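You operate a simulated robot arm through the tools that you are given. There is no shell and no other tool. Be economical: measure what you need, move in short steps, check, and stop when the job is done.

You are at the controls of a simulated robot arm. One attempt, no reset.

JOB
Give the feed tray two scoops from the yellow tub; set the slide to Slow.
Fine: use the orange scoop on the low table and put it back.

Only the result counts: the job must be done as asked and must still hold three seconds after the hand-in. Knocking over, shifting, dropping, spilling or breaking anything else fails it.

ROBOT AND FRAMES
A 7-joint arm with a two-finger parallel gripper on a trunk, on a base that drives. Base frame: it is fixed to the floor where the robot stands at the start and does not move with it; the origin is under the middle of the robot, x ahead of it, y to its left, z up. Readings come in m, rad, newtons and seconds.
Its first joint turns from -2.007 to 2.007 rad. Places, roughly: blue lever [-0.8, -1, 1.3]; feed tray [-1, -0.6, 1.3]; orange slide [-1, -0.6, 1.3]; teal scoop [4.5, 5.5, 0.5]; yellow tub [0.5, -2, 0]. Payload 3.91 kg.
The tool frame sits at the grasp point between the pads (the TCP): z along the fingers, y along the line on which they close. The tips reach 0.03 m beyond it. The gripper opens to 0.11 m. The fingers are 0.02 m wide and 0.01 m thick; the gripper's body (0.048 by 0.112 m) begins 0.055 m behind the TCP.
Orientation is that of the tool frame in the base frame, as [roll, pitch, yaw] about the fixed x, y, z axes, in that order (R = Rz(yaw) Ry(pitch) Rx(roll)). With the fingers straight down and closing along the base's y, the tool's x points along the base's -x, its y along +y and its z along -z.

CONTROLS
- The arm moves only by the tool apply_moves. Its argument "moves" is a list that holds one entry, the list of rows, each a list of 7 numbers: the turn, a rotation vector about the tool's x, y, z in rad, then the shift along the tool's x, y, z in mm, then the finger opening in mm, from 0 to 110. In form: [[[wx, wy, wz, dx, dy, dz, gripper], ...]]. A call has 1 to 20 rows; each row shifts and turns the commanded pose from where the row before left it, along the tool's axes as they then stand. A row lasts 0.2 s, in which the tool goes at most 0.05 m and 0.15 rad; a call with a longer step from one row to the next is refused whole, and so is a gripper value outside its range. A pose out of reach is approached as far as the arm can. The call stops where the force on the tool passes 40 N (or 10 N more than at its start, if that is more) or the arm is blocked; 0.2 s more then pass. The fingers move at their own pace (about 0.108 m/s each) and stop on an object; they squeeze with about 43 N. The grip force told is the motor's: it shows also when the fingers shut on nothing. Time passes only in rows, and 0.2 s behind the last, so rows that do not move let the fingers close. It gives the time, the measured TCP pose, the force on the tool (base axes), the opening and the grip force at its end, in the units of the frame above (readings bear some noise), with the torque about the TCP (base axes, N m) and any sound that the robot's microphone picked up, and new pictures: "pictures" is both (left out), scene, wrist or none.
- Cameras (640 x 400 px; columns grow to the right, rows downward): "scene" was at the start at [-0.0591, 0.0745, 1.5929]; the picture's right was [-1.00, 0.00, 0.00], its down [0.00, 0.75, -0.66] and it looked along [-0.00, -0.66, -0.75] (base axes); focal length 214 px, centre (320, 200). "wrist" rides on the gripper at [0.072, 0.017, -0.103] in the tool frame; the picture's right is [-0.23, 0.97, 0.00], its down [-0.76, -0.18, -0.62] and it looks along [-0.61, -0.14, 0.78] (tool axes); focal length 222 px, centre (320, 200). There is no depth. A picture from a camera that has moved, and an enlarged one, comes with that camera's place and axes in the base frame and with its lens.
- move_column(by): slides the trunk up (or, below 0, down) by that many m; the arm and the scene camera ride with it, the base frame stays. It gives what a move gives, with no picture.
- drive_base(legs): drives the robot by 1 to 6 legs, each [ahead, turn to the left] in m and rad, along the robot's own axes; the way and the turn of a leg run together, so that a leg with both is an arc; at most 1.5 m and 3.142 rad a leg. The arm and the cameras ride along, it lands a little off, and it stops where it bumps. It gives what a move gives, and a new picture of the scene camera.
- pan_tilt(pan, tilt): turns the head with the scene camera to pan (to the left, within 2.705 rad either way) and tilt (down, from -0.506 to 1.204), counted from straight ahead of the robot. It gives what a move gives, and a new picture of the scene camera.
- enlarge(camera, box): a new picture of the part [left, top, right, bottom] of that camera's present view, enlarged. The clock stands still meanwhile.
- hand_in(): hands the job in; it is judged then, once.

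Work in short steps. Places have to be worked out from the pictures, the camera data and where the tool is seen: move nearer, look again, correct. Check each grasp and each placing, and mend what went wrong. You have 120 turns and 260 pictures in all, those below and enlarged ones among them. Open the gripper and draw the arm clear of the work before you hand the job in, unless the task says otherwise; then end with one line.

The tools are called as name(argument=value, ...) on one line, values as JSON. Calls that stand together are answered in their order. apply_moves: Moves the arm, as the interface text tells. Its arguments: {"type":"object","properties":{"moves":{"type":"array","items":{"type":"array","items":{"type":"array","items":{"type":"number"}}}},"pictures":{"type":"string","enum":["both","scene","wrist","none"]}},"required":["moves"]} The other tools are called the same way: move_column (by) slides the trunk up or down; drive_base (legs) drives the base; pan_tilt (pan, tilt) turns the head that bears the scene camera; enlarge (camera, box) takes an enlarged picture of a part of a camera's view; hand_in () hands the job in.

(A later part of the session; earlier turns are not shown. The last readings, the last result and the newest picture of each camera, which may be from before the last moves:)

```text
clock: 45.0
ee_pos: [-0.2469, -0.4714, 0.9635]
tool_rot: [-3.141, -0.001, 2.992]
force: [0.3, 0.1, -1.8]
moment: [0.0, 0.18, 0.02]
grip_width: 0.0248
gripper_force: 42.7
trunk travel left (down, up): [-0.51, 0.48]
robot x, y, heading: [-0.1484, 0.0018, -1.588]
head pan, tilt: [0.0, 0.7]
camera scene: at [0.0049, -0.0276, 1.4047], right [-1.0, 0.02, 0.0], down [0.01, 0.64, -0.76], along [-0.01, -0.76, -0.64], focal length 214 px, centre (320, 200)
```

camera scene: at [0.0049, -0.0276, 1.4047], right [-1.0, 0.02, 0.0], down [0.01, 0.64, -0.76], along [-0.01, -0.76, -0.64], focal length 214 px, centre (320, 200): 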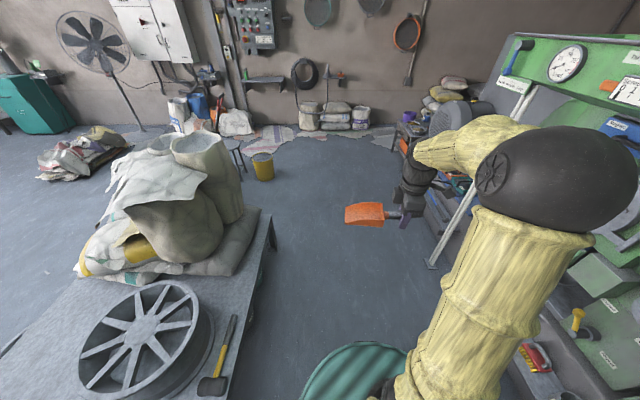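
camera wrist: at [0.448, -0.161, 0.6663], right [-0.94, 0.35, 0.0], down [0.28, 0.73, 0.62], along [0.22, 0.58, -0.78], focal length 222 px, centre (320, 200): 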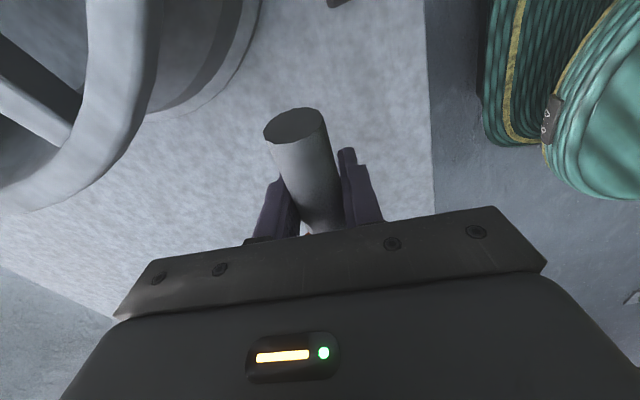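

The path down the aisle is clear (elbow reaches only about x = -0.35). Tub is near (0.62, -2.17), rim z about 0.24. I drive along -y to the tub's level and look.

drive_base(legs=[[1.1, 0.016], [0.9, 0]])

pan_tilt(pan=1.0, tilt=0.9)

```text
clock: 56.6
ee_pos: [-0.2431, -2.4654, 0.9627]
tool_rot: [3.141, -0.001, 3.012]
force: [0.0, 0.3, -2.5]
moment: [0.02, 0.16, 0.06]
grip_width: 0.0249
gripper_force: 42.9
trunk travel left (down, up): [-0.51, 0.48]
robot x, y, heading: [-0.1529, -1.9902, -1.566]
head pan, tilt: [0.0, 0.7]
camera scene: at [-0.0008, -2.0161, 1.4048], right [-1.0, 0.0, 0.0], down [0.0, 0.64, -0.76], along [0.0, -0.76, -0.64], focal length 214 px, centre (320, 200)
```

scene: 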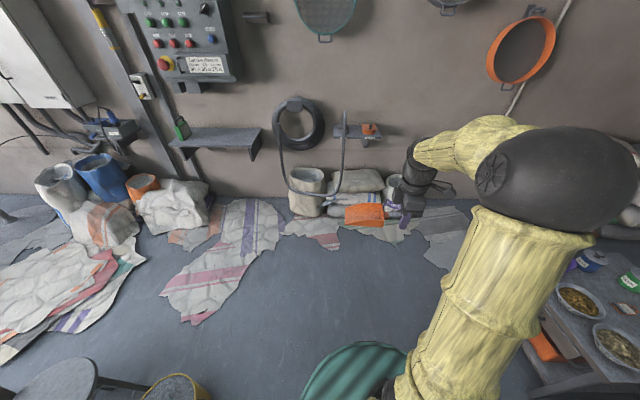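

```text
clock: 57.9
ee_pos: [-0.2432, -2.4652, 0.9638]
tool_rot: [-3.141, -0.003, 3.012]
force: [0.4, -0.5, -0.9]
moment: [0.03, 0.18, 0.02]
grip_width: 0.0251
gripper_force: 42.9
trunk travel left (down, up): [-0.51, 0.48]
robot x, y, heading: [-0.1581, -1.9922, -1.564]
head pan, tilt: [1.0, 0.901]
camera scene: at [0.0625, -1.9716, 1.3886], right [-0.54, -0.84, 0.0], down [-0.66, 0.42, -0.62], along [0.52, -0.33, -0.78], focal length 214 px, centre (320, 200)
```

scene: 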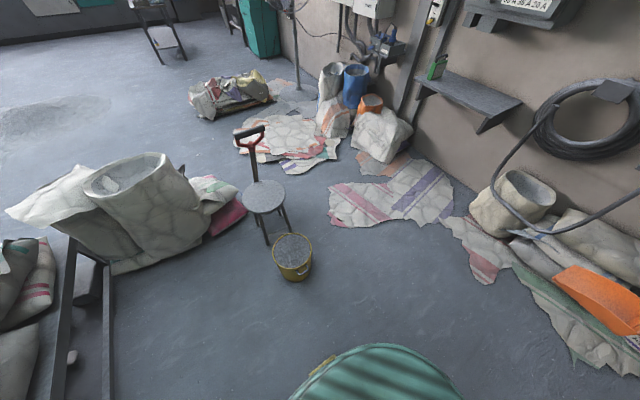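

I enlarge the tub to measure it.

enlarge(camera="scene", box=[220, 120, 380, 300])

```text
2.22 times, centred on (300, 210) of scene
camera zoom: at [0.0625, -1.9716, 1.3886], right [-0.54, -0.84, 0.0], down [-0.66, 0.42, -0.62], along [0.52, -0.33, -0.78], focal length 477 px, centre (364, 178)
```

zoom: 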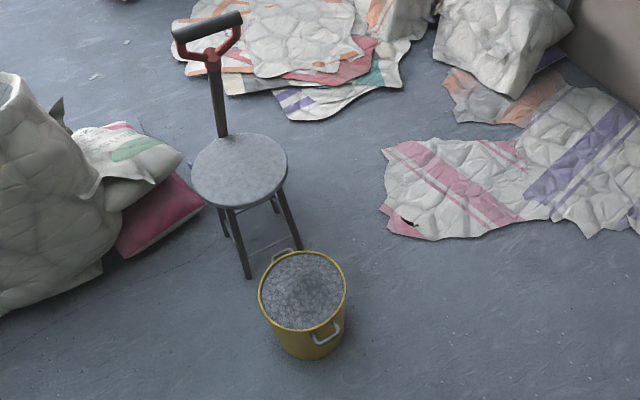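

Tub centre about (0.607, -2.12), rim radius 0.115, rim z about 0.235, grain nearly to the rim. I move on, turn to face +x and come up to it.

drive_base(legs=[[0.13, 0], [0, 1.565], [0.15, 0]])

pan_tilt(pan=0.0, tilt=1.1)

```text
clock: 65.9
ee_pos: [0.466, -2.2257, 0.9629]
tool_rot: [-3.14, -0.002, -1.724]
force: [-0.2, 0.0, -2.0]
moment: [-0.11, 0.05, -0.01]
grip_width: 0.025
gripper_force: 43.2
trunk travel left (down, up): [-0.51, 0.48]
robot x, y, heading: [-0.0033, -2.1271, -0.023]
head pan, tilt: [1.0, 0.901]
camera scene: at [-0.0169, -1.9075, 1.3886], right [0.83, -0.56, 0.0], down [-0.44, -0.65, -0.62], along [0.35, 0.51, -0.78], focal length 214 px, centre (320, 200)
```

scene: 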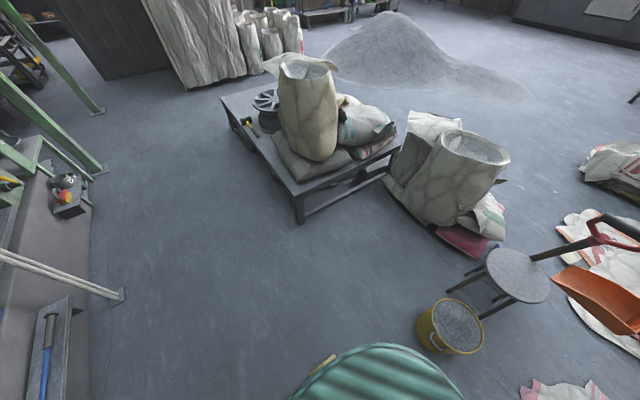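

```text
clock: 67.1
ee_pos: [0.4665, -2.2254, 0.9628]
tool_rot: [3.14, -0.002, -1.724]
force: [-0.3, 0.2, -2.0]
moment: [-0.14, 0.02, 0.04]
grip_width: 0.0251
gripper_force: 42.7
trunk travel left (down, up): [-0.51, 0.48]
robot x, y, heading: [-0.0032, -2.1253, -0.023]
head pan, tilt: [0.0, 1.1]
camera scene: at [0.0039, -1.9715, 1.3748], right [-0.02, -1.0, 0.0], down [-0.89, 0.02, -0.45], along [0.45, -0.01, -0.89], focal length 214 px, centre (320, 200)
```

scene: 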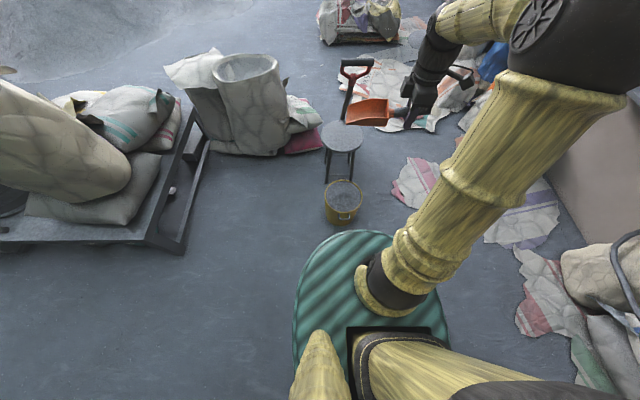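

Tub at about (0.615, -2.125). I creep 0.09 m ahead and lower the trunk with the scoop well above the tub.

drive_base(legs=[[0.09, 0.02]])

move_column(by=-0.4)

apply_moves(moves=[[[0, 0, 0, 0, 0, 0, 0]]])

```text
clock: 68.3
ee_pos: [0.5587, -2.2184, 0.9622]
tool_rot: [3.14, -0.002, -1.706]
force: [-0.1, 0.0, -2.0]
moment: [-0.16, 0.01, 0.03]
grip_width: 0.0248
gripper_force: 43.0
trunk travel left (down, up): [-0.51, 0.48]
robot x, y, heading: [0.0844, -2.1233, -0.007]
head pan, tilt: [0.0, 1.1]
camera scene: at [0.0915, -1.9729, 1.3748], right [-0.01, -1.0, 0.0], down [-0.89, 0.0, -0.45], along [0.45, 0.0, -0.89], focal length 214 px, centre (320, 200)
```

scene: 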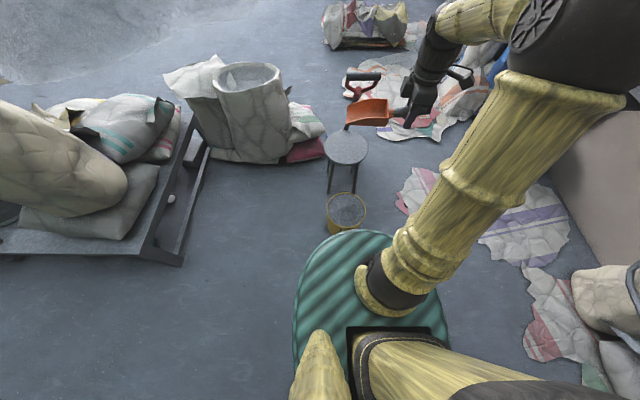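

```text
clock: 72.1
ee_pos: [0.5592, -2.2185, 0.5631]
tool_rot: [-3.142, -0.003, -1.705]
force: [0.8, 0.0, -1.9]
moment: [-0.13, -0.01, -0.01]
grip_width: 0.0249
gripper_force: 42.8
trunk travel left (down, up): [-0.11, 0.88]
robot x, y, heading: [0.0859, -2.1251, -0.006]
head pan, tilt: [0.0, 1.1]
```

```text
clock: 72.5
ee_pos: [0.559, -2.2188, 0.5626]
tool_rot: [-3.141, -0.002, -1.704]
force: [0.3, -0.7, -1.9]
moment: [-0.15, 0.02, 0.03]
grip_width: 0.0251
gripper_force: 42.8
trunk travel left (down, up): [-0.11, 0.88]
robot x, y, heading: [0.0855, -2.1253, -0.007]
head pan, tilt: [0.0, 1.1]
camera scene: at [0.0909, -1.9728, 0.9748], right [-0.01, -1.0, 0.0], down [-0.89, 0.0, -0.45], along [0.45, 0.0, -0.89], focal length 214 px, centre (320, 200)
camera wrist: at [0.5333, -2.2879, 0.666], right [-0.93, 0.36, 0.0], down [0.28, 0.73, 0.62], along [0.22, 0.58, -0.78], focal length 222 px, centre (320, 200)
```

scene: 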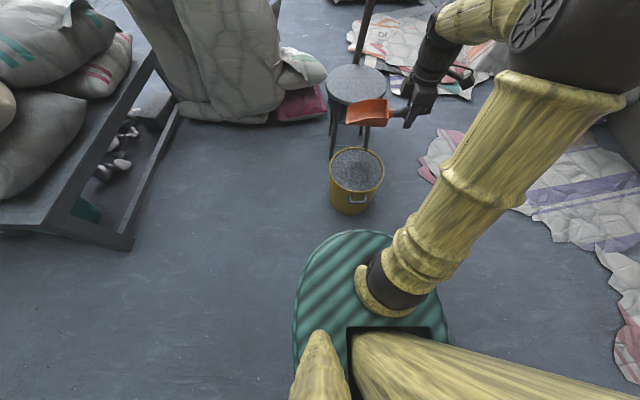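
wrist: 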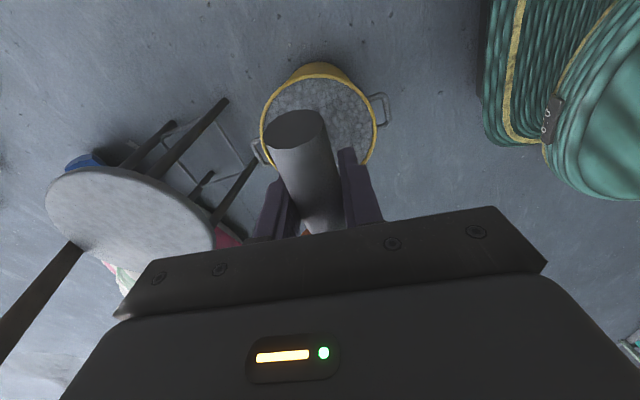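

Averaging both views, the tub's axis is near (0.60, -2.135), rim z 0.24. I lower the trunk 0.1, shift over it, and tilt the blade down in free air to test the tilt.

move_column(by=-0.1)

apply_moves(moves=[[[0, 0, 0, -9, -29, 0, 0], [0, 0.13, 0, 0, 0, 0, 0], [0, 0.13, 0, 0, 0, 0, 0], [0, 0.13, 0, 0, 0, 0, 0], [0, 0.13, 0, 0, 0, 0, 0], [0, 0.13, 0, 0, 0, 0, 0], [0, 0.13, 0, 0, 0, 0, 0], [0, 0.13, 0, 0, 0, 0, 0], [0, 0.13, 0, 0, 0, 0, 0], [0, 0, 0, 0, 0, 0, 0]]])

enlarge(camera="scene", box=[290, 50, 490, 210])

```text
clock: 73.9
ee_pos: [0.5583, -2.2179, 0.4623]
tool_rot: [-3.141, -0.001, -1.706]
force: [-0.1, -0.3, -1.4]
moment: [-0.16, 0.02, 0.03]
grip_width: 0.0251
gripper_force: 43.6
trunk travel left (down, up): [-0.01, 0.98]
robot x, y, heading: [0.0853, -2.1264, 0.001]
head pan, tilt: [0.0, 1.1]
```

```text
clock: 76.1
ee_pos: [0.5891, -2.2125, 0.4631]
tool_rot: [3.14, -1.043, -1.704]
force: [-0.1, -0.1, -2.4]
moment: [-0.06, 0.03, -0.01]
grip_width: 0.0251
gripper_force: 43.0
trunk travel left (down, up): [-0.01, 0.98]
robot x, y, heading: [0.0857, -2.1237, -0.005]
head pan, tilt: [0.0, 1.1]
camera scene: at [0.0909, -1.9728, 0.8748], right [-0.01, -1.0, 0.0], down [-0.89, 0.0, -0.45], along [0.45, 0.0, -0.89], focal length 214 px, centre (320, 200)
camera wrist: at [0.58, -2.1585, 0.577], right [-0.95, 0.24, -0.2], down [0.3, 0.89, -0.34], along [0.09, -0.39, -0.92], focal length 222 px, centre (320, 200)
```

scene: 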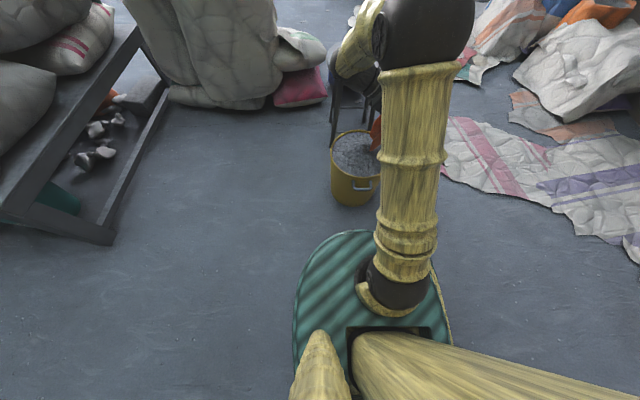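
wrist: 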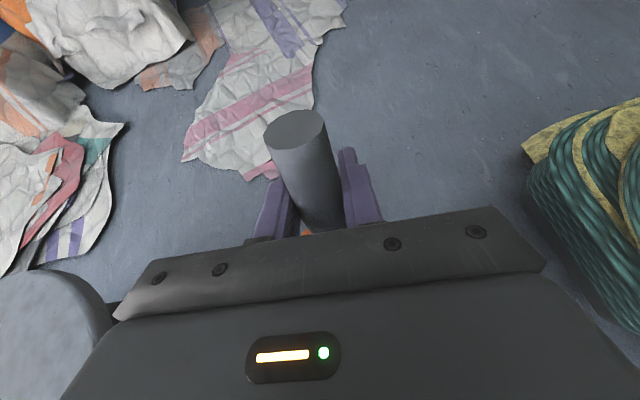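

```text
2.50 times, centred on (390, 130) of scene
camera zoom: at [0.0909, -1.9728, 0.8748], right [-0.01, -1.0, 0.0], down [-0.89, 0.0, -0.45], along [0.45, 0.0, -0.89], focal length 536 px, centre (145, 375)
```

zoom: 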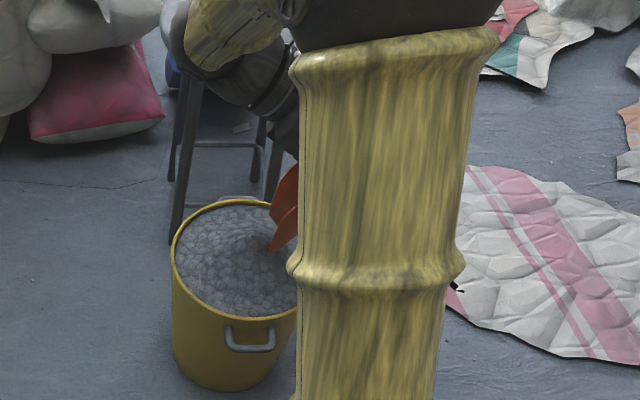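

The tilt works with about 0.09 m margin to the stool. I plunge the blade along the vertical into the grain.

apply_moves(moves=[[[0, 0, 0, -26, -7, 15, 0], [0, 0, 0, -26, 0, 15, 0], [0, 0, 0, -26, 0, 15, 0], [0, 0, 0, -17, 0, 10, 0], [0, 0, 0, -17, 0, 10, 0], [0, 0, 0, 0, 0, 0, 0]]])

enlarge(camera="scene", box=[290, 50, 490, 210])

```text
clock: 77.5
ee_pos: [0.5951, -2.2138, 0.3335]
tool_rot: [3.139, -1.043, -1.704]
force: [-0.8, -0.2, -4.0]
moment: [-0.1, 0.0, 0.0]
grip_width: 0.0254
gripper_force: 42.8
trunk travel left (down, up): [-0.01, 0.98]
robot x, y, heading: [0.0865, -2.1235, -0.004]
head pan, tilt: [0.0, 1.1]
camera scene: at [0.091, -1.9728, 0.8748], right [-0.01, -1.0, 0.0], down [-0.89, 0.0, -0.45], along [0.45, 0.0, -0.89], focal length 214 px, centre (320, 200)
camera wrist: at [0.5864, -2.1602, 0.4478], right [-0.95, 0.24, -0.2], down [0.3, 0.89, -0.34], along [0.09, -0.38, -0.92], focal length 222 px, centre (320, 200)
```

scene: 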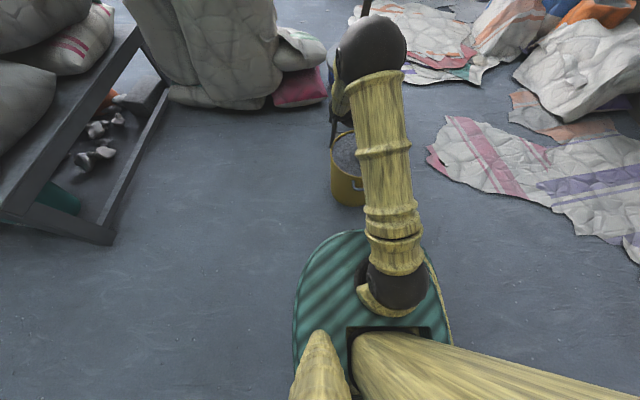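
wrist: 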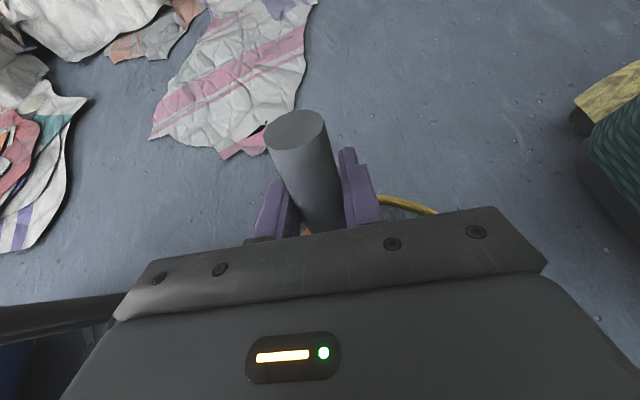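

```text
2.50 times, centred on (390, 130) of scene
camera zoom: at [0.091, -1.9728, 0.8748], right [-0.01, -1.0, 0.0], down [-0.89, 0.0, -0.45], along [0.45, 0.0, -0.89], focal length 536 px, centre (145, 375)
```

zoom: 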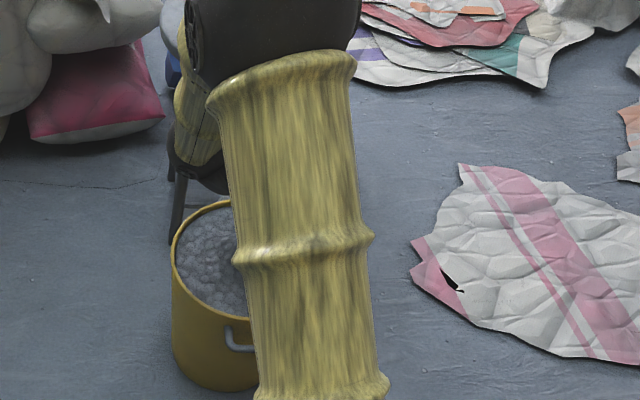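

Light contact with the grain, grip stable. I sweep the blade forward while levelling it.

apply_moves(moves=[[[0, -0.086, 0, -9.5, 0, 1.5, 0], [0, -0.086, 0, -9.4, 0, 2.3, 0], [0, -0.086, 0, -9.1, 0, 3.1, 0], [0, -0.086, 0, -8.9, 0, 3.9, 0], [0, -0.0875, 0, 0, 0, 3.7, 0], [0, -0.0875, 0, 0, 0, 3.7, 0], [0, -0.0875, 0, 0, 0, 3.7, 0], [0, -0.0875, 0, 0, 0, 3.7, 0], [0, 0, 0, 0, 0, 0, 0]]])

```text
clock: 79.5
ee_pos: [0.5959, -2.2078, 0.2861]
tool_rot: [-3.141, -0.347, -1.704]
force: [-5.7, 0.2, 13.3]
moment: [-0.62, -0.14, -0.11]
grip_width: 0.0251
gripper_force: 42.8
trunk travel left (down, up): [-0.01, 0.98]
robot x, y, heading: [0.0856, -2.1279, -0.01]
head pan, tilt: [0.0, 1.1]
camera scene: at [0.09, -1.9727, 0.875], right [-0.01, -1.0, 0.0], down [-0.89, 0.0, -0.45], along [0.45, 0.0, -0.89], focal length 214 px, centre (320, 200)
camera wrist: at [0.5757, -2.2383, 0.4076], right [-0.94, 0.34, -0.08], down [0.3, 0.9, 0.33], along [0.18, 0.28, -0.94], focal length 222 px, centre (320, 200)
```

scene: 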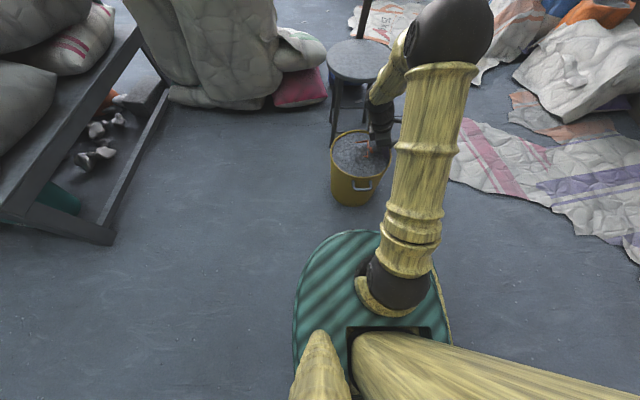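
wrist: 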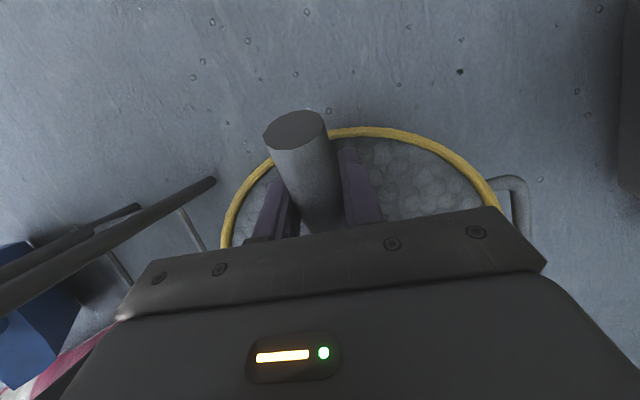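

There is 13 N upward on the tool. I look closely before going on.

enlarge(camera="scene", box=[310, 90, 430, 220])

enlarge(camera="wrist", box=[200, 80, 520, 280])

```text
3.08 times, centred on (370, 155) of scene
camera zoom: at [0.09, -1.9727, 0.875], right [-0.01, -1.0, 0.0], down [-0.89, 0.0, -0.45], along [0.45, 0.0, -0.89], focal length 660 px, centre (166, 338)
```

zoom: 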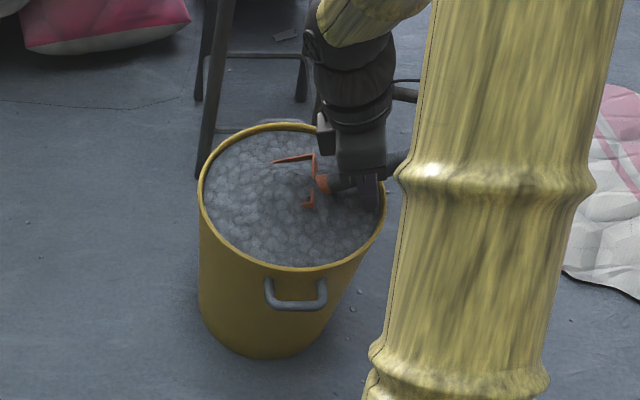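

```text
2.00 times, centred on (360, 180) of wrist
camera zoom: at [0.5757, -2.2383, 0.4076], right [-0.94, 0.34, -0.08], down [0.3, 0.9, 0.33], along [0.18, 0.28, -0.94], focal length 444 px, centre (240, 240)
```

zoom: 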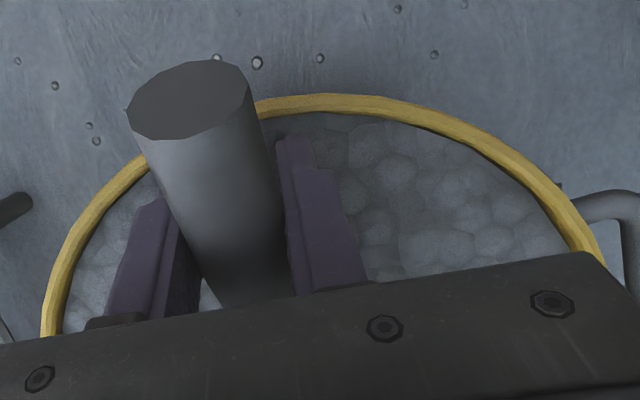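

The tub hasn't moved; the blade is buried in the grain. I level and lift it out.

apply_moves(moves=[[[0, -0.08, 0, 4.5, 0, -6, 0], [0, -0.08, 0, 4, 0, -7, 0], [0, -0.08, 0, 4, 0, -9, 0], [0, -0.08, 0, 3, 0, -11, 0], [0, -0.07, 0, 2, 0, -12, 0], [0, -0.03, 0, 0, 0, -12, 0], [0, 0, 0, 0, 0, 0, 0]]])

enlarge(camera="scene", box=[310, 70, 450, 220])

```text
clock: 81.1
ee_pos: [0.5947, -2.2177, 0.3432]
tool_rot: [3.141, 0.073, -1.707]
force: [-0.4, 0.0, -3.0]
moment: [-0.26, 0.03, -0.02]
grip_width: 0.0255
gripper_force: 43.0
trunk travel left (down, up): [-0.01, 0.98]
robot x, y, heading: [0.0864, -2.1253, -0.006]
head pan, tilt: [0.0, 1.1]
camera scene: at [0.091, -1.9729, 0.8748], right [-0.01, -1.0, 0.0], down [-0.89, 0.0, -0.45], along [0.45, 0.0, -0.89], focal length 214 px, centre (320, 200)
camera wrist: at [0.5685, -2.2955, 0.4411], right [-0.93, 0.35, 0.02], down [0.27, 0.68, 0.68], along [0.23, 0.64, -0.74], focal length 222 px, centre (320, 200)
```

scene: 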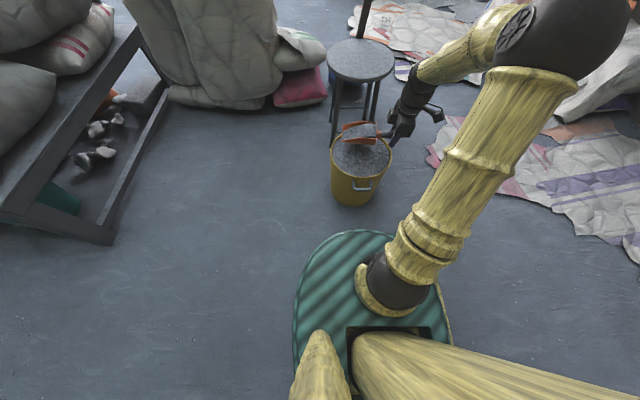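
wrist: 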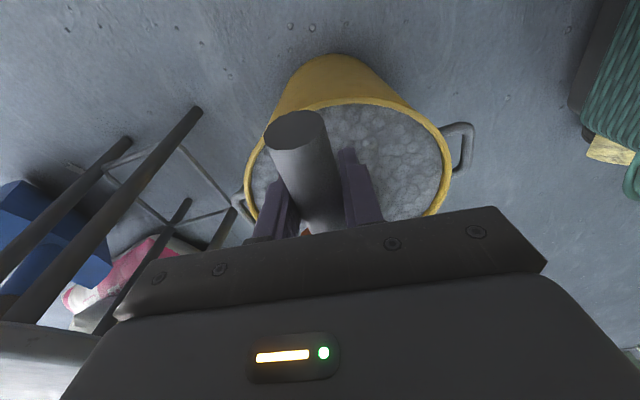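

```text
2.67 times, centred on (380, 145) of scene
camera zoom: at [0.091, -1.9729, 0.8748], right [-0.01, -1.0, 0.0], down [-0.89, 0.0, -0.45], along [0.45, 0.0, -0.89], focal length 572 px, centre (160, 347)
```

zoom: 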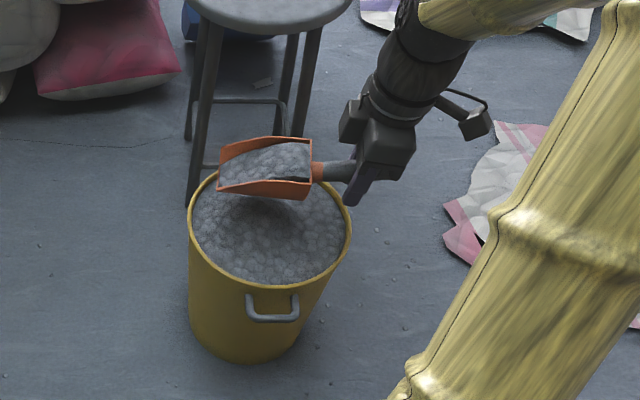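

The scoop came up full. I raise the trunk with the load level, then back away.

move_column(by=0.4)

move_column(by=0.4)

move_column(by=0.15)

drive_base(legs=[[-0.24, 0]])

enlarge(camera="scene", box=[310, 50, 470, 150])

```text
clock: 84.9
ee_pos: [0.5948, -2.2177, 0.7442]
tool_rot: [3.14, 0.073, -1.706]
force: [0.4, 0.0, -3.2]
moment: [-0.28, 0.04, 0.0]
grip_width: 0.0253
gripper_force: 42.9
trunk travel left (down, up): [-0.41, 0.58]
robot x, y, heading: [0.0871, -2.1242, -0.005]
head pan, tilt: [0.0, 1.1]
```

```text
clock: 88.7
ee_pos: [0.5945, -2.2187, 1.144]
tool_rot: [3.14, 0.075, -1.705]
force: [-0.4, 0.2, -3.4]
moment: [-0.31, 0.02, -0.01]
grip_width: 0.0251
gripper_force: 43.3
trunk travel left (down, up): [-0.81, 0.18]
robot x, y, heading: [0.0886, -2.123, -0.003]
head pan, tilt: [0.0, 1.1]
```

```text
clock: 90.5
ee_pos: [0.5942, -2.2181, 1.294]
tool_rot: [3.14, 0.074, -1.704]
force: [-0.1, -0.1, -3.4]
moment: [-0.29, 0.05, -0.03]
grip_width: 0.0249
gripper_force: 43.6
trunk travel left (down, up): [-0.96, 0.03]
robot x, y, heading: [0.0812, -2.124, -0.005]
head pan, tilt: [0.0, 1.1]
```

```text
clock: 92.5
ee_pos: [0.3524, -2.2201, 1.294]
tool_rot: [-3.141, 0.073, -1.711]
force: [0.0, -0.7, -3.8]
moment: [-0.31, 0.05, 0.0]
grip_width: 0.0253
gripper_force: 42.6
trunk travel left (down, up): [-0.96, 0.03]
robot x, y, heading: [-0.1569, -2.1262, -0.014]
head pan, tilt: [0.0, 1.1]
camera scene: at [-0.1508, -1.9707, 1.8248], right [-0.01, -1.0, 0.0], down [-0.89, 0.01, -0.45], along [0.45, -0.01, -0.89], focal length 214 px, centre (320, 200)
```

scene: 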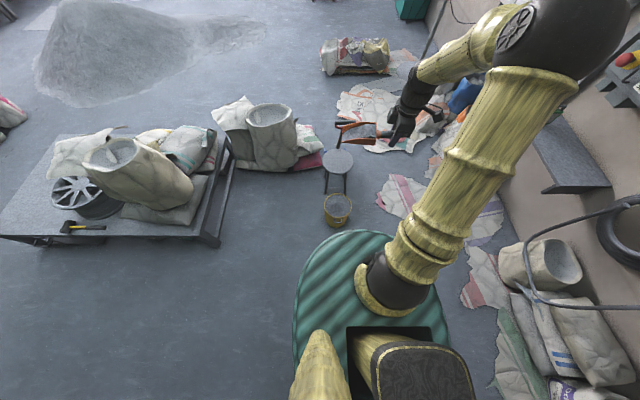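

```text
4.00 times, centred on (390, 100) of scene
camera zoom: at [-0.1508, -1.9707, 1.8248], right [-0.01, -1.0, 0.0], down [-0.89, 0.01, -0.45], along [0.45, -0.01, -0.89], focal length 858 px, centre (40, 600)
```

zoom: 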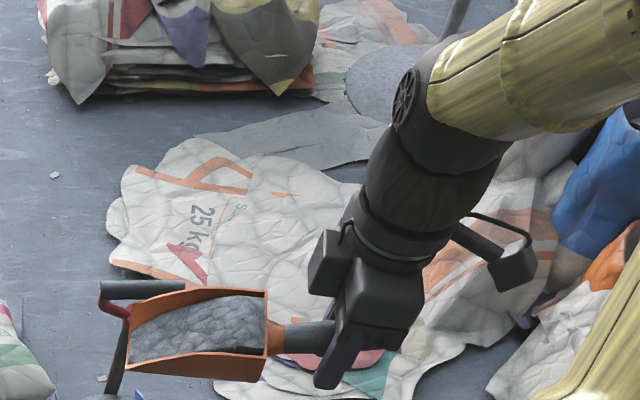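

The load is intact. I turn to face +y and drive up the aisle to the level of the tray.

drive_base(legs=[[0, 1.585], [0.9, 0], [0.8, 0]])

pan_tilt(pan=1.57, tilt=0.75)

```text
clock: 108.0
ee_pos: [-0.0565, 0.0666, 1.2929]
tool_rot: [3.139, 0.074, -0.14]
force: [-0.2, -0.5, -3.4]
moment: [-0.06, -0.3, 0.03]
grip_width: 0.0251
gripper_force: 43.3
trunk travel left (down, up): [-0.96, 0.03]
robot x, y, heading: [-0.1521, -0.4413, 1.561]
head pan, tilt: [0.0, 1.1]
camera scene: at [-0.3033, -0.4371, 1.8248], right [1.0, -0.01, 0.0], down [-0.01, -0.89, -0.45], along [0.0, 0.45, -0.89], focal length 214 px, centre (320, 200)
```

scene: 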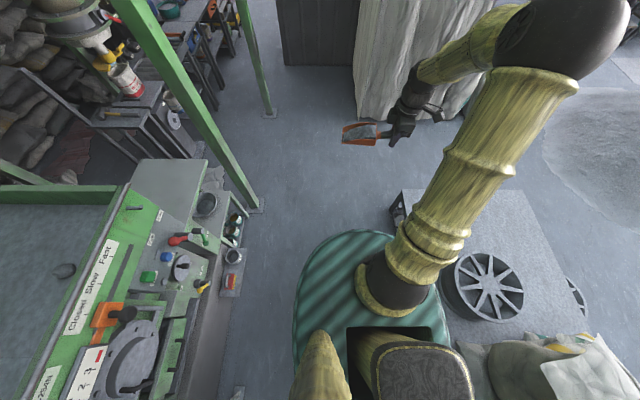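

```text
clock: 109.7
ee_pos: [-0.0561, 0.0661, 1.2934]
tool_rot: [3.14, 0.073, -0.14]
force: [-0.4, -0.9, -3.2]
moment: [-0.08, -0.28, -0.02]
grip_width: 0.0252
gripper_force: 42.7
trunk travel left (down, up): [-0.96, 0.03]
robot x, y, heading: [-0.1487, -0.4428, 1.561]
head pan, tilt: [1.571, 0.75]
camera scene: at [-0.3868, -0.4998, 1.8505], right [0.01, 1.0, 0.0], down [0.68, -0.01, -0.73], along [-0.73, 0.01, -0.68], focal length 214 px, centre (320, 200)
```

scene: 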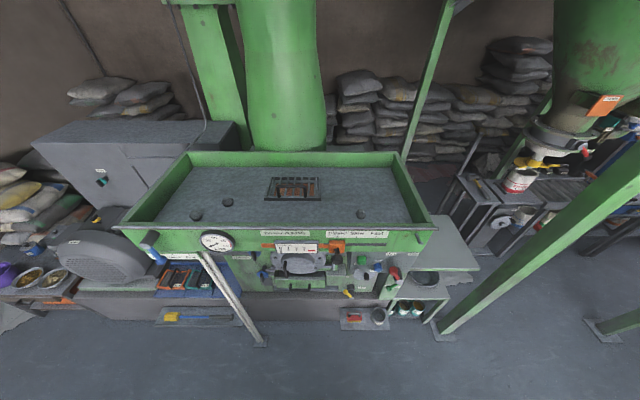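

I enlarge the tray view to measure it.

enlarge(camera="scene", box=[110, 140, 450, 350])

enlarge(camera="scene", box=[250, 170, 430, 300])

```text
1.88 times, centred on (280, 245) of scene
camera zoom: at [-0.3868, -0.4998, 1.8505], right [0.01, 1.0, 0.0], down [0.68, -0.01, -0.73], along [-0.73, 0.01, -0.68], focal length 404 px, centre (395, 115)
```

zoom: 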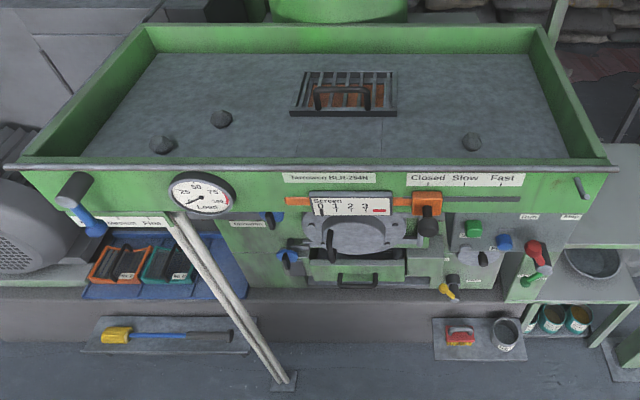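

```text
3.08 times, centred on (340, 235) of scene
camera zoom: at [-0.3868, -0.4998, 1.8505], right [0.01, 1.0, 0.0], down [0.68, -0.01, -0.73], along [-0.73, 0.01, -0.68], focal length 660 px, centre (258, 92)
```

zoom: 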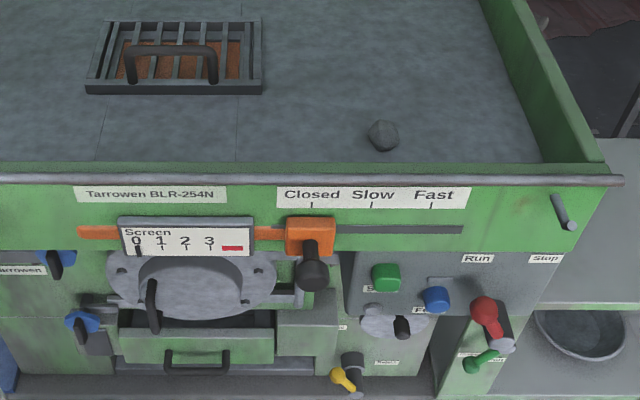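

Triangulated: tray rim front x ≈ -0.80, back -1.20, y -1.11…-0.14, rim z ≈ 1.36, floor ≈ 1.30; grate y -0.70…-0.49. I raise the scoop, then turn to face the machine with the scoop above rim height.

apply_moves(moves=[[[0, 0, 0, -3, 0, -30, 0], [0, 0, 0, -3, 0, -40, 0], [0, 0, 0, -3, 0, -40, 0], [0, 0, 0, -3, 0, -40, 0], [0, 0, 0, -3, 0, -40, 0], [0, 0, 0, -1, 0, -10, 0], [0, 0, 0, 0, 0, 0, 0]]], pictures="none")

drive_base(legs=[[0.09, 0], [0, 1.58]])

pan_tilt(pan=0.0, tilt=0.9)

```text
clock: 111.3
ee_pos: [-0.0595, 0.0665, 1.4932]
tool_rot: [3.139, 0.073, -0.141]
force: [-0.1, 1.0, -3.7]
moment: [-0.05, -0.3, 0.03]
grip_width: 0.025
gripper_force: 42.6
trunk travel left (down, up): [-0.96, 0.03]
robot x, y, heading: [-0.1519, -0.4416, 1.563]
head pan, tilt: [1.571, 0.75]
```

```text
clock: 118.0
ee_pos: [-0.6611, -0.2641, 1.493]
tool_rot: [3.139, 0.073, 1.442]
force: [0.9, 0.3, -2.9]
moment: [0.29, -0.01, 0.05]
grip_width: 0.0255
gripper_force: 42.5
trunk travel left (down, up): [-0.96, 0.03]
robot x, y, heading: [-0.1481, -0.3553, -3.142]
head pan, tilt: [1.571, 0.75]
camera scene: at [-0.0902, -0.5878, 1.8505], right [-1.0, 0.0, 0.0], down [0.0, 0.68, -0.73], along [0.0, -0.73, -0.68], focal length 214 px, centre (320, 200)
```

scene: 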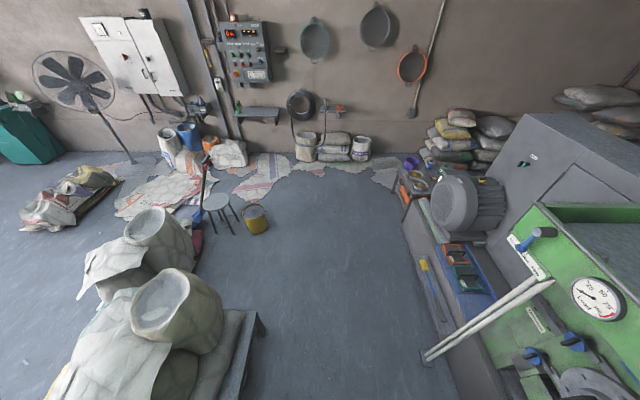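

```text
clock: 119.7
ee_pos: [-0.6611, -0.264, 1.4928]
tool_rot: [3.139, 0.074, 1.442]
force: [0.7, -0.2, -3.6]
moment: [0.29, -0.06, -0.04]
grip_width: 0.0251
gripper_force: 43.0
trunk travel left (down, up): [-0.96, 0.03]
robot x, y, heading: [-0.1496, -0.3504, -3.144]
head pan, tilt: [0.0, 0.901]
camera scene: at [-0.1657, -0.505, 1.8386], right [0.0, 1.0, 0.0], down [0.78, 0.0, -0.62], along [-0.62, 0.0, -0.78], focal length 214 px, centre (320, 200)
```

scene: 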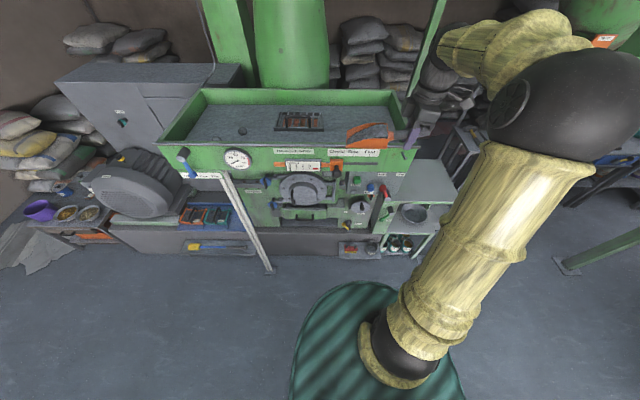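

The scoop is above rim height and clear. I drive 0.32 m ahead so that it comes over the tray.

drive_base(legs=[[0.32, 0]])

enlarge(camera="scene", box=[160, 0, 480, 200])

```text
clock: 122.2
ee_pos: [-0.9902, -0.27, 1.4925]
tool_rot: [3.14, 0.073, 1.448]
force: [-1.0, 0.8, -3.8]
moment: [0.3, -0.03, -0.01]
grip_width: 0.0251
gripper_force: 42.8
trunk travel left (down, up): [-0.96, 0.03]
robot x, y, heading: [-0.4781, -0.3563, -3.127]
head pan, tilt: [0.0, 0.901]
camera scene: at [-0.4932, -0.5063, 1.8386], right [-0.01, 1.0, 0.0], down [0.78, 0.01, -0.62], along [-0.62, 0.0, -0.78], focal length 214 px, centre (320, 200)
```

scene: 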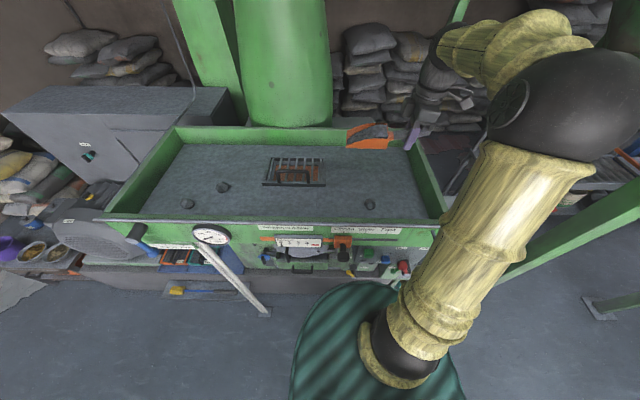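

```text
2.00 times, centred on (320, 100) of scene
camera zoom: at [-0.4932, -0.5063, 1.8386], right [-0.01, 1.0, 0.0], down [0.78, 0.01, -0.62], along [-0.62, 0.0, -0.78], focal length 429 px, centre (320, 400)
```

zoom: 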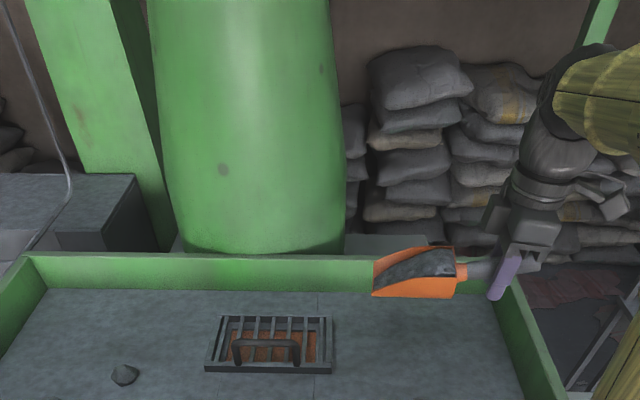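

The pan is over the tray between grate and right wall. I raise slightly and tip it in two stages.

apply_moves(moves=[[[0, 0, 0, -2, 0, -25, 0], [0, 0.12, 0, 0, 0, 0, 0], [0, 0.12, 0, 0, 0, 0, 0], [0, 0.12, 0, 0, 0, 0, 0], [0, 0.12, 0, 0, 0, 0, 0], [0, 0.12, 0, 0, 0, 0, 0], [0, 0.12, 0, 0, 0, 0, 0], [0, 0.12, 0, 0, 0, 0, 0], [0, 0, 0, 0, 0, 0, 0]]], pictures="scene")

enlarge(camera="scene", box=[250, 50, 490, 200])

```text
clock: 124.2
ee_pos: [-0.9888, -0.2675, 1.518]
tool_rot: [3.139, -0.769, 1.449]
force: [0.7, -0.1, -1.5]
moment: [0.03, 0.02, -0.01]
grip_width: 0.0252
gripper_force: 42.7
trunk travel left (down, up): [-0.96, 0.03]
robot x, y, heading: [-0.4758, -0.3537, -3.133]
head pan, tilt: [0.0, 0.901]
camera scene: at [-0.4919, -0.5057, 1.8387], right [-0.01, 1.0, 0.0], down [0.78, 0.01, -0.62], along [-0.62, 0.0, -0.78], focal length 214 px, centre (320, 200)
```

scene: 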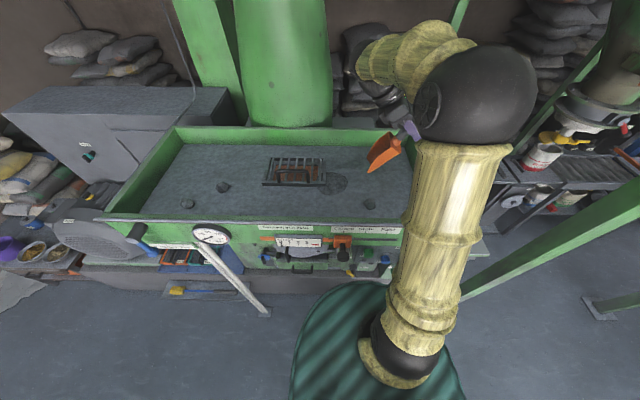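

```text
2.67 times, centred on (370, 125) of scene
camera zoom: at [-0.4919, -0.5057, 1.8387], right [-0.01, 1.0, 0.0], down [0.78, 0.01, -0.62], along [-0.62, 0.0, -0.78], focal length 572 px, centre (187, 400)
```

zoom: 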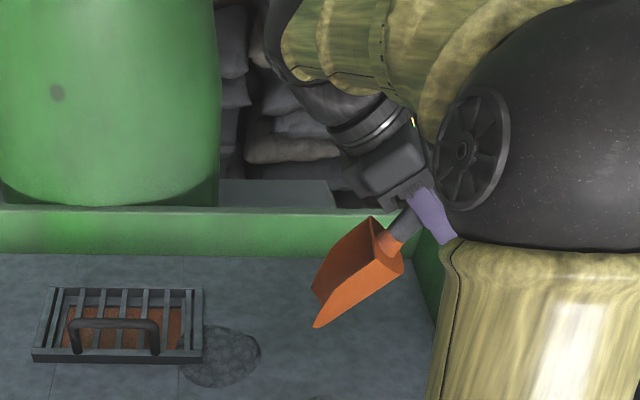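

The grain has gone into the tray, right of the grate. I tip a bit further to empty, then level the scoop again.

apply_moves(moves=[[[0, 0.13, 0, 0, 0, 0, 0], [0, 0.13, 0, 0, 0, 0, 0], [0, 0, 0, 0, 0, 0, 0], [0, -0.13, 0, 0, 0, 0, 0], [0, -0.13, 0, 0, 0, 0, 0], [0, -0.13, 0, 0, 0, 0, 0], [0, -0.13, 0, 0, 0, 0, 0], [0, -0.13, 0, 0, 0, 0, 0], [0, -0.13, 0, 0, 0, 0, 0], [0, -0.13, 0, 0, 0, 0, 0], [0, -0.12, 0, 0, 0, 0, 0], [0, 0, 0, 0, 0, 0, 0]]], pictures="scene")

enlarge(camera="scene", box=[250, 50, 490, 200])

```text
clock: 126.8
ee_pos: [-0.9897, -0.2707, 1.5184]
tool_rot: [-3.14, 0.003, 1.448]
force: [0.3, -0.2, -1.8]
moment: [0.16, -0.07, 0.01]
grip_width: 0.0251
gripper_force: 43.1
trunk travel left (down, up): [-0.96, 0.03]
robot x, y, heading: [-0.4788, -0.3519, -3.133]
head pan, tilt: [0.0, 0.901]
camera scene: at [-0.4922, -0.507, 1.8386], right [-0.01, 1.0, 0.0], down [0.78, 0.01, -0.62], along [-0.62, 0.0, -0.78], focal length 214 px, centre (320, 200)
```

scene: 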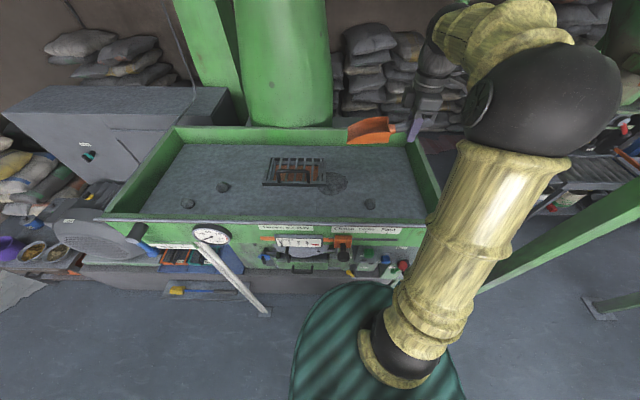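

```text
2.67 times, centred on (370, 125) of scene
camera zoom: at [-0.4922, -0.507, 1.8386], right [-0.01, 1.0, 0.0], down [0.78, 0.01, -0.62], along [-0.62, 0.0, -0.78], focal length 572 px, centre (187, 400)
```

zoom: 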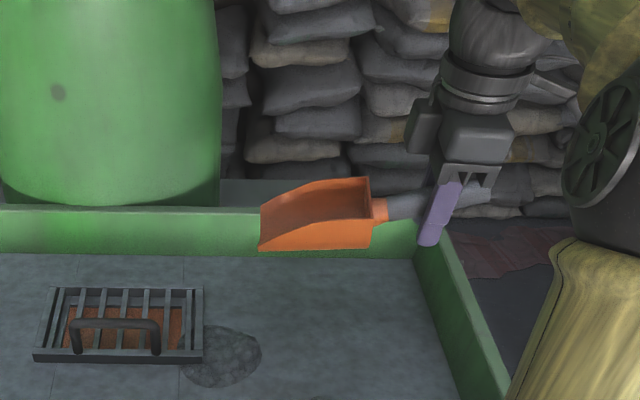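

First scoop delivered. I back off, turn left to face -y and drive back to the tub's level.

drive_base(legs=[[-0.32, 0], [0, 1.562], [0.9, 0], [0.87, 0]])

```text
clock: 144.7
ee_pos: [-0.2577, -2.6188, 1.518]
tool_rot: [3.14, 0.003, 3.007]
force: [0.0, 0.0, -2.2]
moment: [0.04, 0.13, -0.02]
grip_width: 0.0252
gripper_force: 42.9
trunk travel left (down, up): [-0.96, 0.03]
robot x, y, heading: [-0.1658, -2.1092, -1.575]
head pan, tilt: [0.0, 0.901]
camera scene: at [-0.0143, -2.1265, 1.8386], right [-1.0, 0.01, 0.0], down [0.0, 0.78, -0.62], along [0.0, -0.62, -0.78], focal length 214 px, centre (320, 200)
```

scene: 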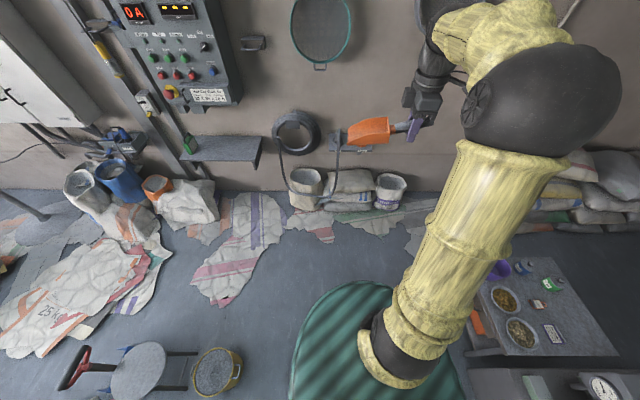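

I turn to face the tub and drive to the same stand as before.

drive_base(legs=[[0, 1.57], [0.24, 0]])

apply_moves(moves=[[[0, 0, 0, 0, 0, 45, 0], [0, 0, 0, 0, 0, 45, 0], [0, 0, 0, 0, 0, 45, 0], [0, 0, 0, 0, 0, 45, 0], [0, 0, 0, 0, 0, 0, 0]]], pictures="none")

move_column(by=-0.4)

move_column(by=-0.36)

pan_tilt(pan=0.0, tilt=1.1)

```text
clock: 152.2
ee_pos: [0.5816, -2.1955, 1.518]
tool_rot: [3.14, 0.003, -1.698]
force: [-0.4, 0.4, -1.2]
moment: [-0.14, 0.02, -0.02]
grip_width: 0.0249
gripper_force: 43.2
trunk travel left (down, up): [-0.96, 0.03]
robot x, y, heading: [0.0713, -2.1116, -0.001]
head pan, tilt: [0.0, 0.901]
camera scene: at [0.0888, -1.9561, 1.8386], right [0.0, -1.0, 0.0], down [-0.78, 0.0, -0.62], along [0.62, 0.0, -0.78], focal length 214 px, centre (320, 200)
```

scene: 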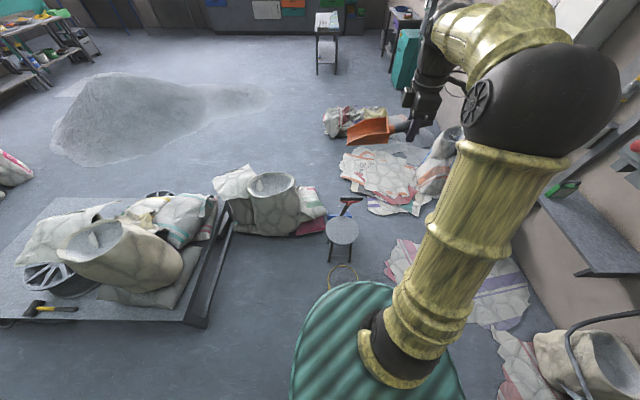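

```text
clock: 153.4
ee_pos: [0.5796, -2.1947, 1.3399]
tool_rot: [3.141, 0.003, -1.699]
force: [0.6, 0.6, -1.4]
moment: [-0.14, -0.01, 0.0]
grip_width: 0.0251
gripper_force: 43.4
trunk travel left (down, up): [-0.96, 0.03]
robot x, y, heading: [0.072, -2.1091, 0.0]
head pan, tilt: [0.0, 0.901]
```

```text
clock: 157.2
ee_pos: [0.5796, -2.1961, 0.9403]
tool_rot: [-3.141, 0.001, -1.697]
force: [-0.3, -0.3, -0.8]
moment: [-0.14, 0.07, -0.01]
grip_width: 0.0252
gripper_force: 43.4
trunk travel left (down, up): [-0.56, 0.43]
robot x, y, heading: [0.0718, -2.1117, -0.0]
head pan, tilt: [0.0, 0.901]
```

```text
clock: 160.8
ee_pos: [0.5801, -2.1966, 0.5807]
tool_rot: [-3.141, 0.002, -1.699]
force: [0.1, -0.7, -2.1]
moment: [-0.17, 0.03, 0.0]
grip_width: 0.0249
gripper_force: 43.0
trunk travel left (down, up): [-0.2, 0.79]
robot x, y, heading: [0.0701, -2.1081, -0.002]
head pan, tilt: [0.0, 0.901]
```

```text
clock: 161.5
ee_pos: [0.5802, -2.1939, 0.5804]
tool_rot: [3.14, 0.002, -1.698]
force: [0.0, 0.3, -1.5]
moment: [-0.17, 0.02, 0.02]
grip_width: 0.0252
gripper_force: 43.1
trunk travel left (down, up): [-0.2, 0.79]
robot x, y, heading: [0.0713, -2.1093, 0.001]
head pan, tilt: [0.0, 1.1]
camera scene: at [0.0763, -1.9561, 1.0648], right [0.0, -1.0, 0.0], down [-0.89, 0.0, -0.45], along [0.45, 0.0, -0.89], focal length 214 px, centre (320, 200)
```

scene: 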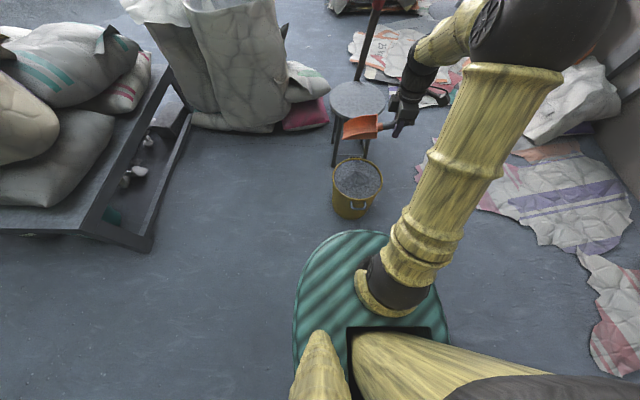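

Tub confirmed at (0.611, -2.130). I shift into place, tilt the blade down in free air, then lower the trunk.

apply_moves(moves=[[[0, 0, 0, 17, -17, 0, 0], [0, 0.13, 0, 0, 0, 0, 0], [0, 0.13, 0, 0, 0, 0, 0], [0, 0.13, 0, 0, 0, 0, 0], [0, 0.13, 0, 0, 0, 0, 0], [0, 0.13, 0, 0, 0, 0, 0], [0, 0.13, 0, 0, 0, 0, 0], [0, 0.13, 0, 0, 0, 0, 0], [0, 0.13, 0, 0, 0, 0, 0], [0, 0, 0, 0, 0, 0, 0]]], pictures="none")

move_column(by=-0.17)

enlarge(camera="scene", box=[290, 50, 490, 210])

```text
clock: 163.7
ee_pos: [0.5938, -2.2161, 0.5796]
tool_rot: [3.141, -1.04, -1.701]
force: [0.3, -0.3, -2.4]
moment: [0.0, -0.03, -0.01]
grip_width: 0.025
gripper_force: 42.7
trunk travel left (down, up): [-0.2, 0.79]
robot x, y, heading: [0.0715, -2.1065, -0.006]
head pan, tilt: [0.0, 1.1]
```

```text
clock: 165.6
ee_pos: [0.5948, -2.2146, 0.4098]
tool_rot: [3.141, -1.04, -1.698]
force: [0.0, 0.1, -2.0]
moment: [-0.02, 0.0, -0.02]
grip_width: 0.0248
gripper_force: 42.7
trunk travel left (down, up): [-0.03, 0.96]
robot x, y, heading: [0.0709, -2.1123, -0.004]
head pan, tilt: [0.0, 1.1]
```

```text
2.50 times, centred on (390, 130) of scene
camera zoom: at [0.0763, -1.9561, 0.8948], right [0.0, -1.0, 0.0], down [-0.89, 0.0, -0.45], along [0.45, 0.0, -0.89], focal length 536 px, centre (145, 375)
```

zoom: 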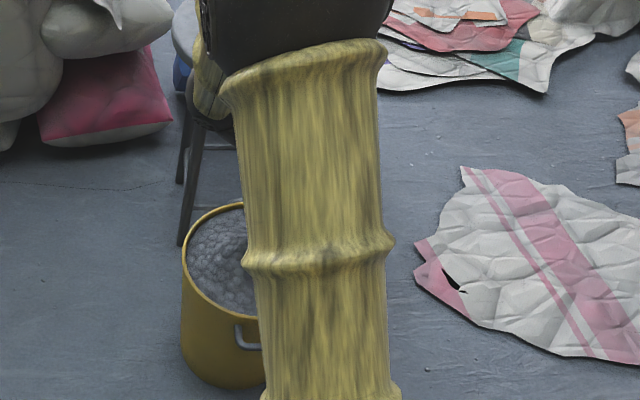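

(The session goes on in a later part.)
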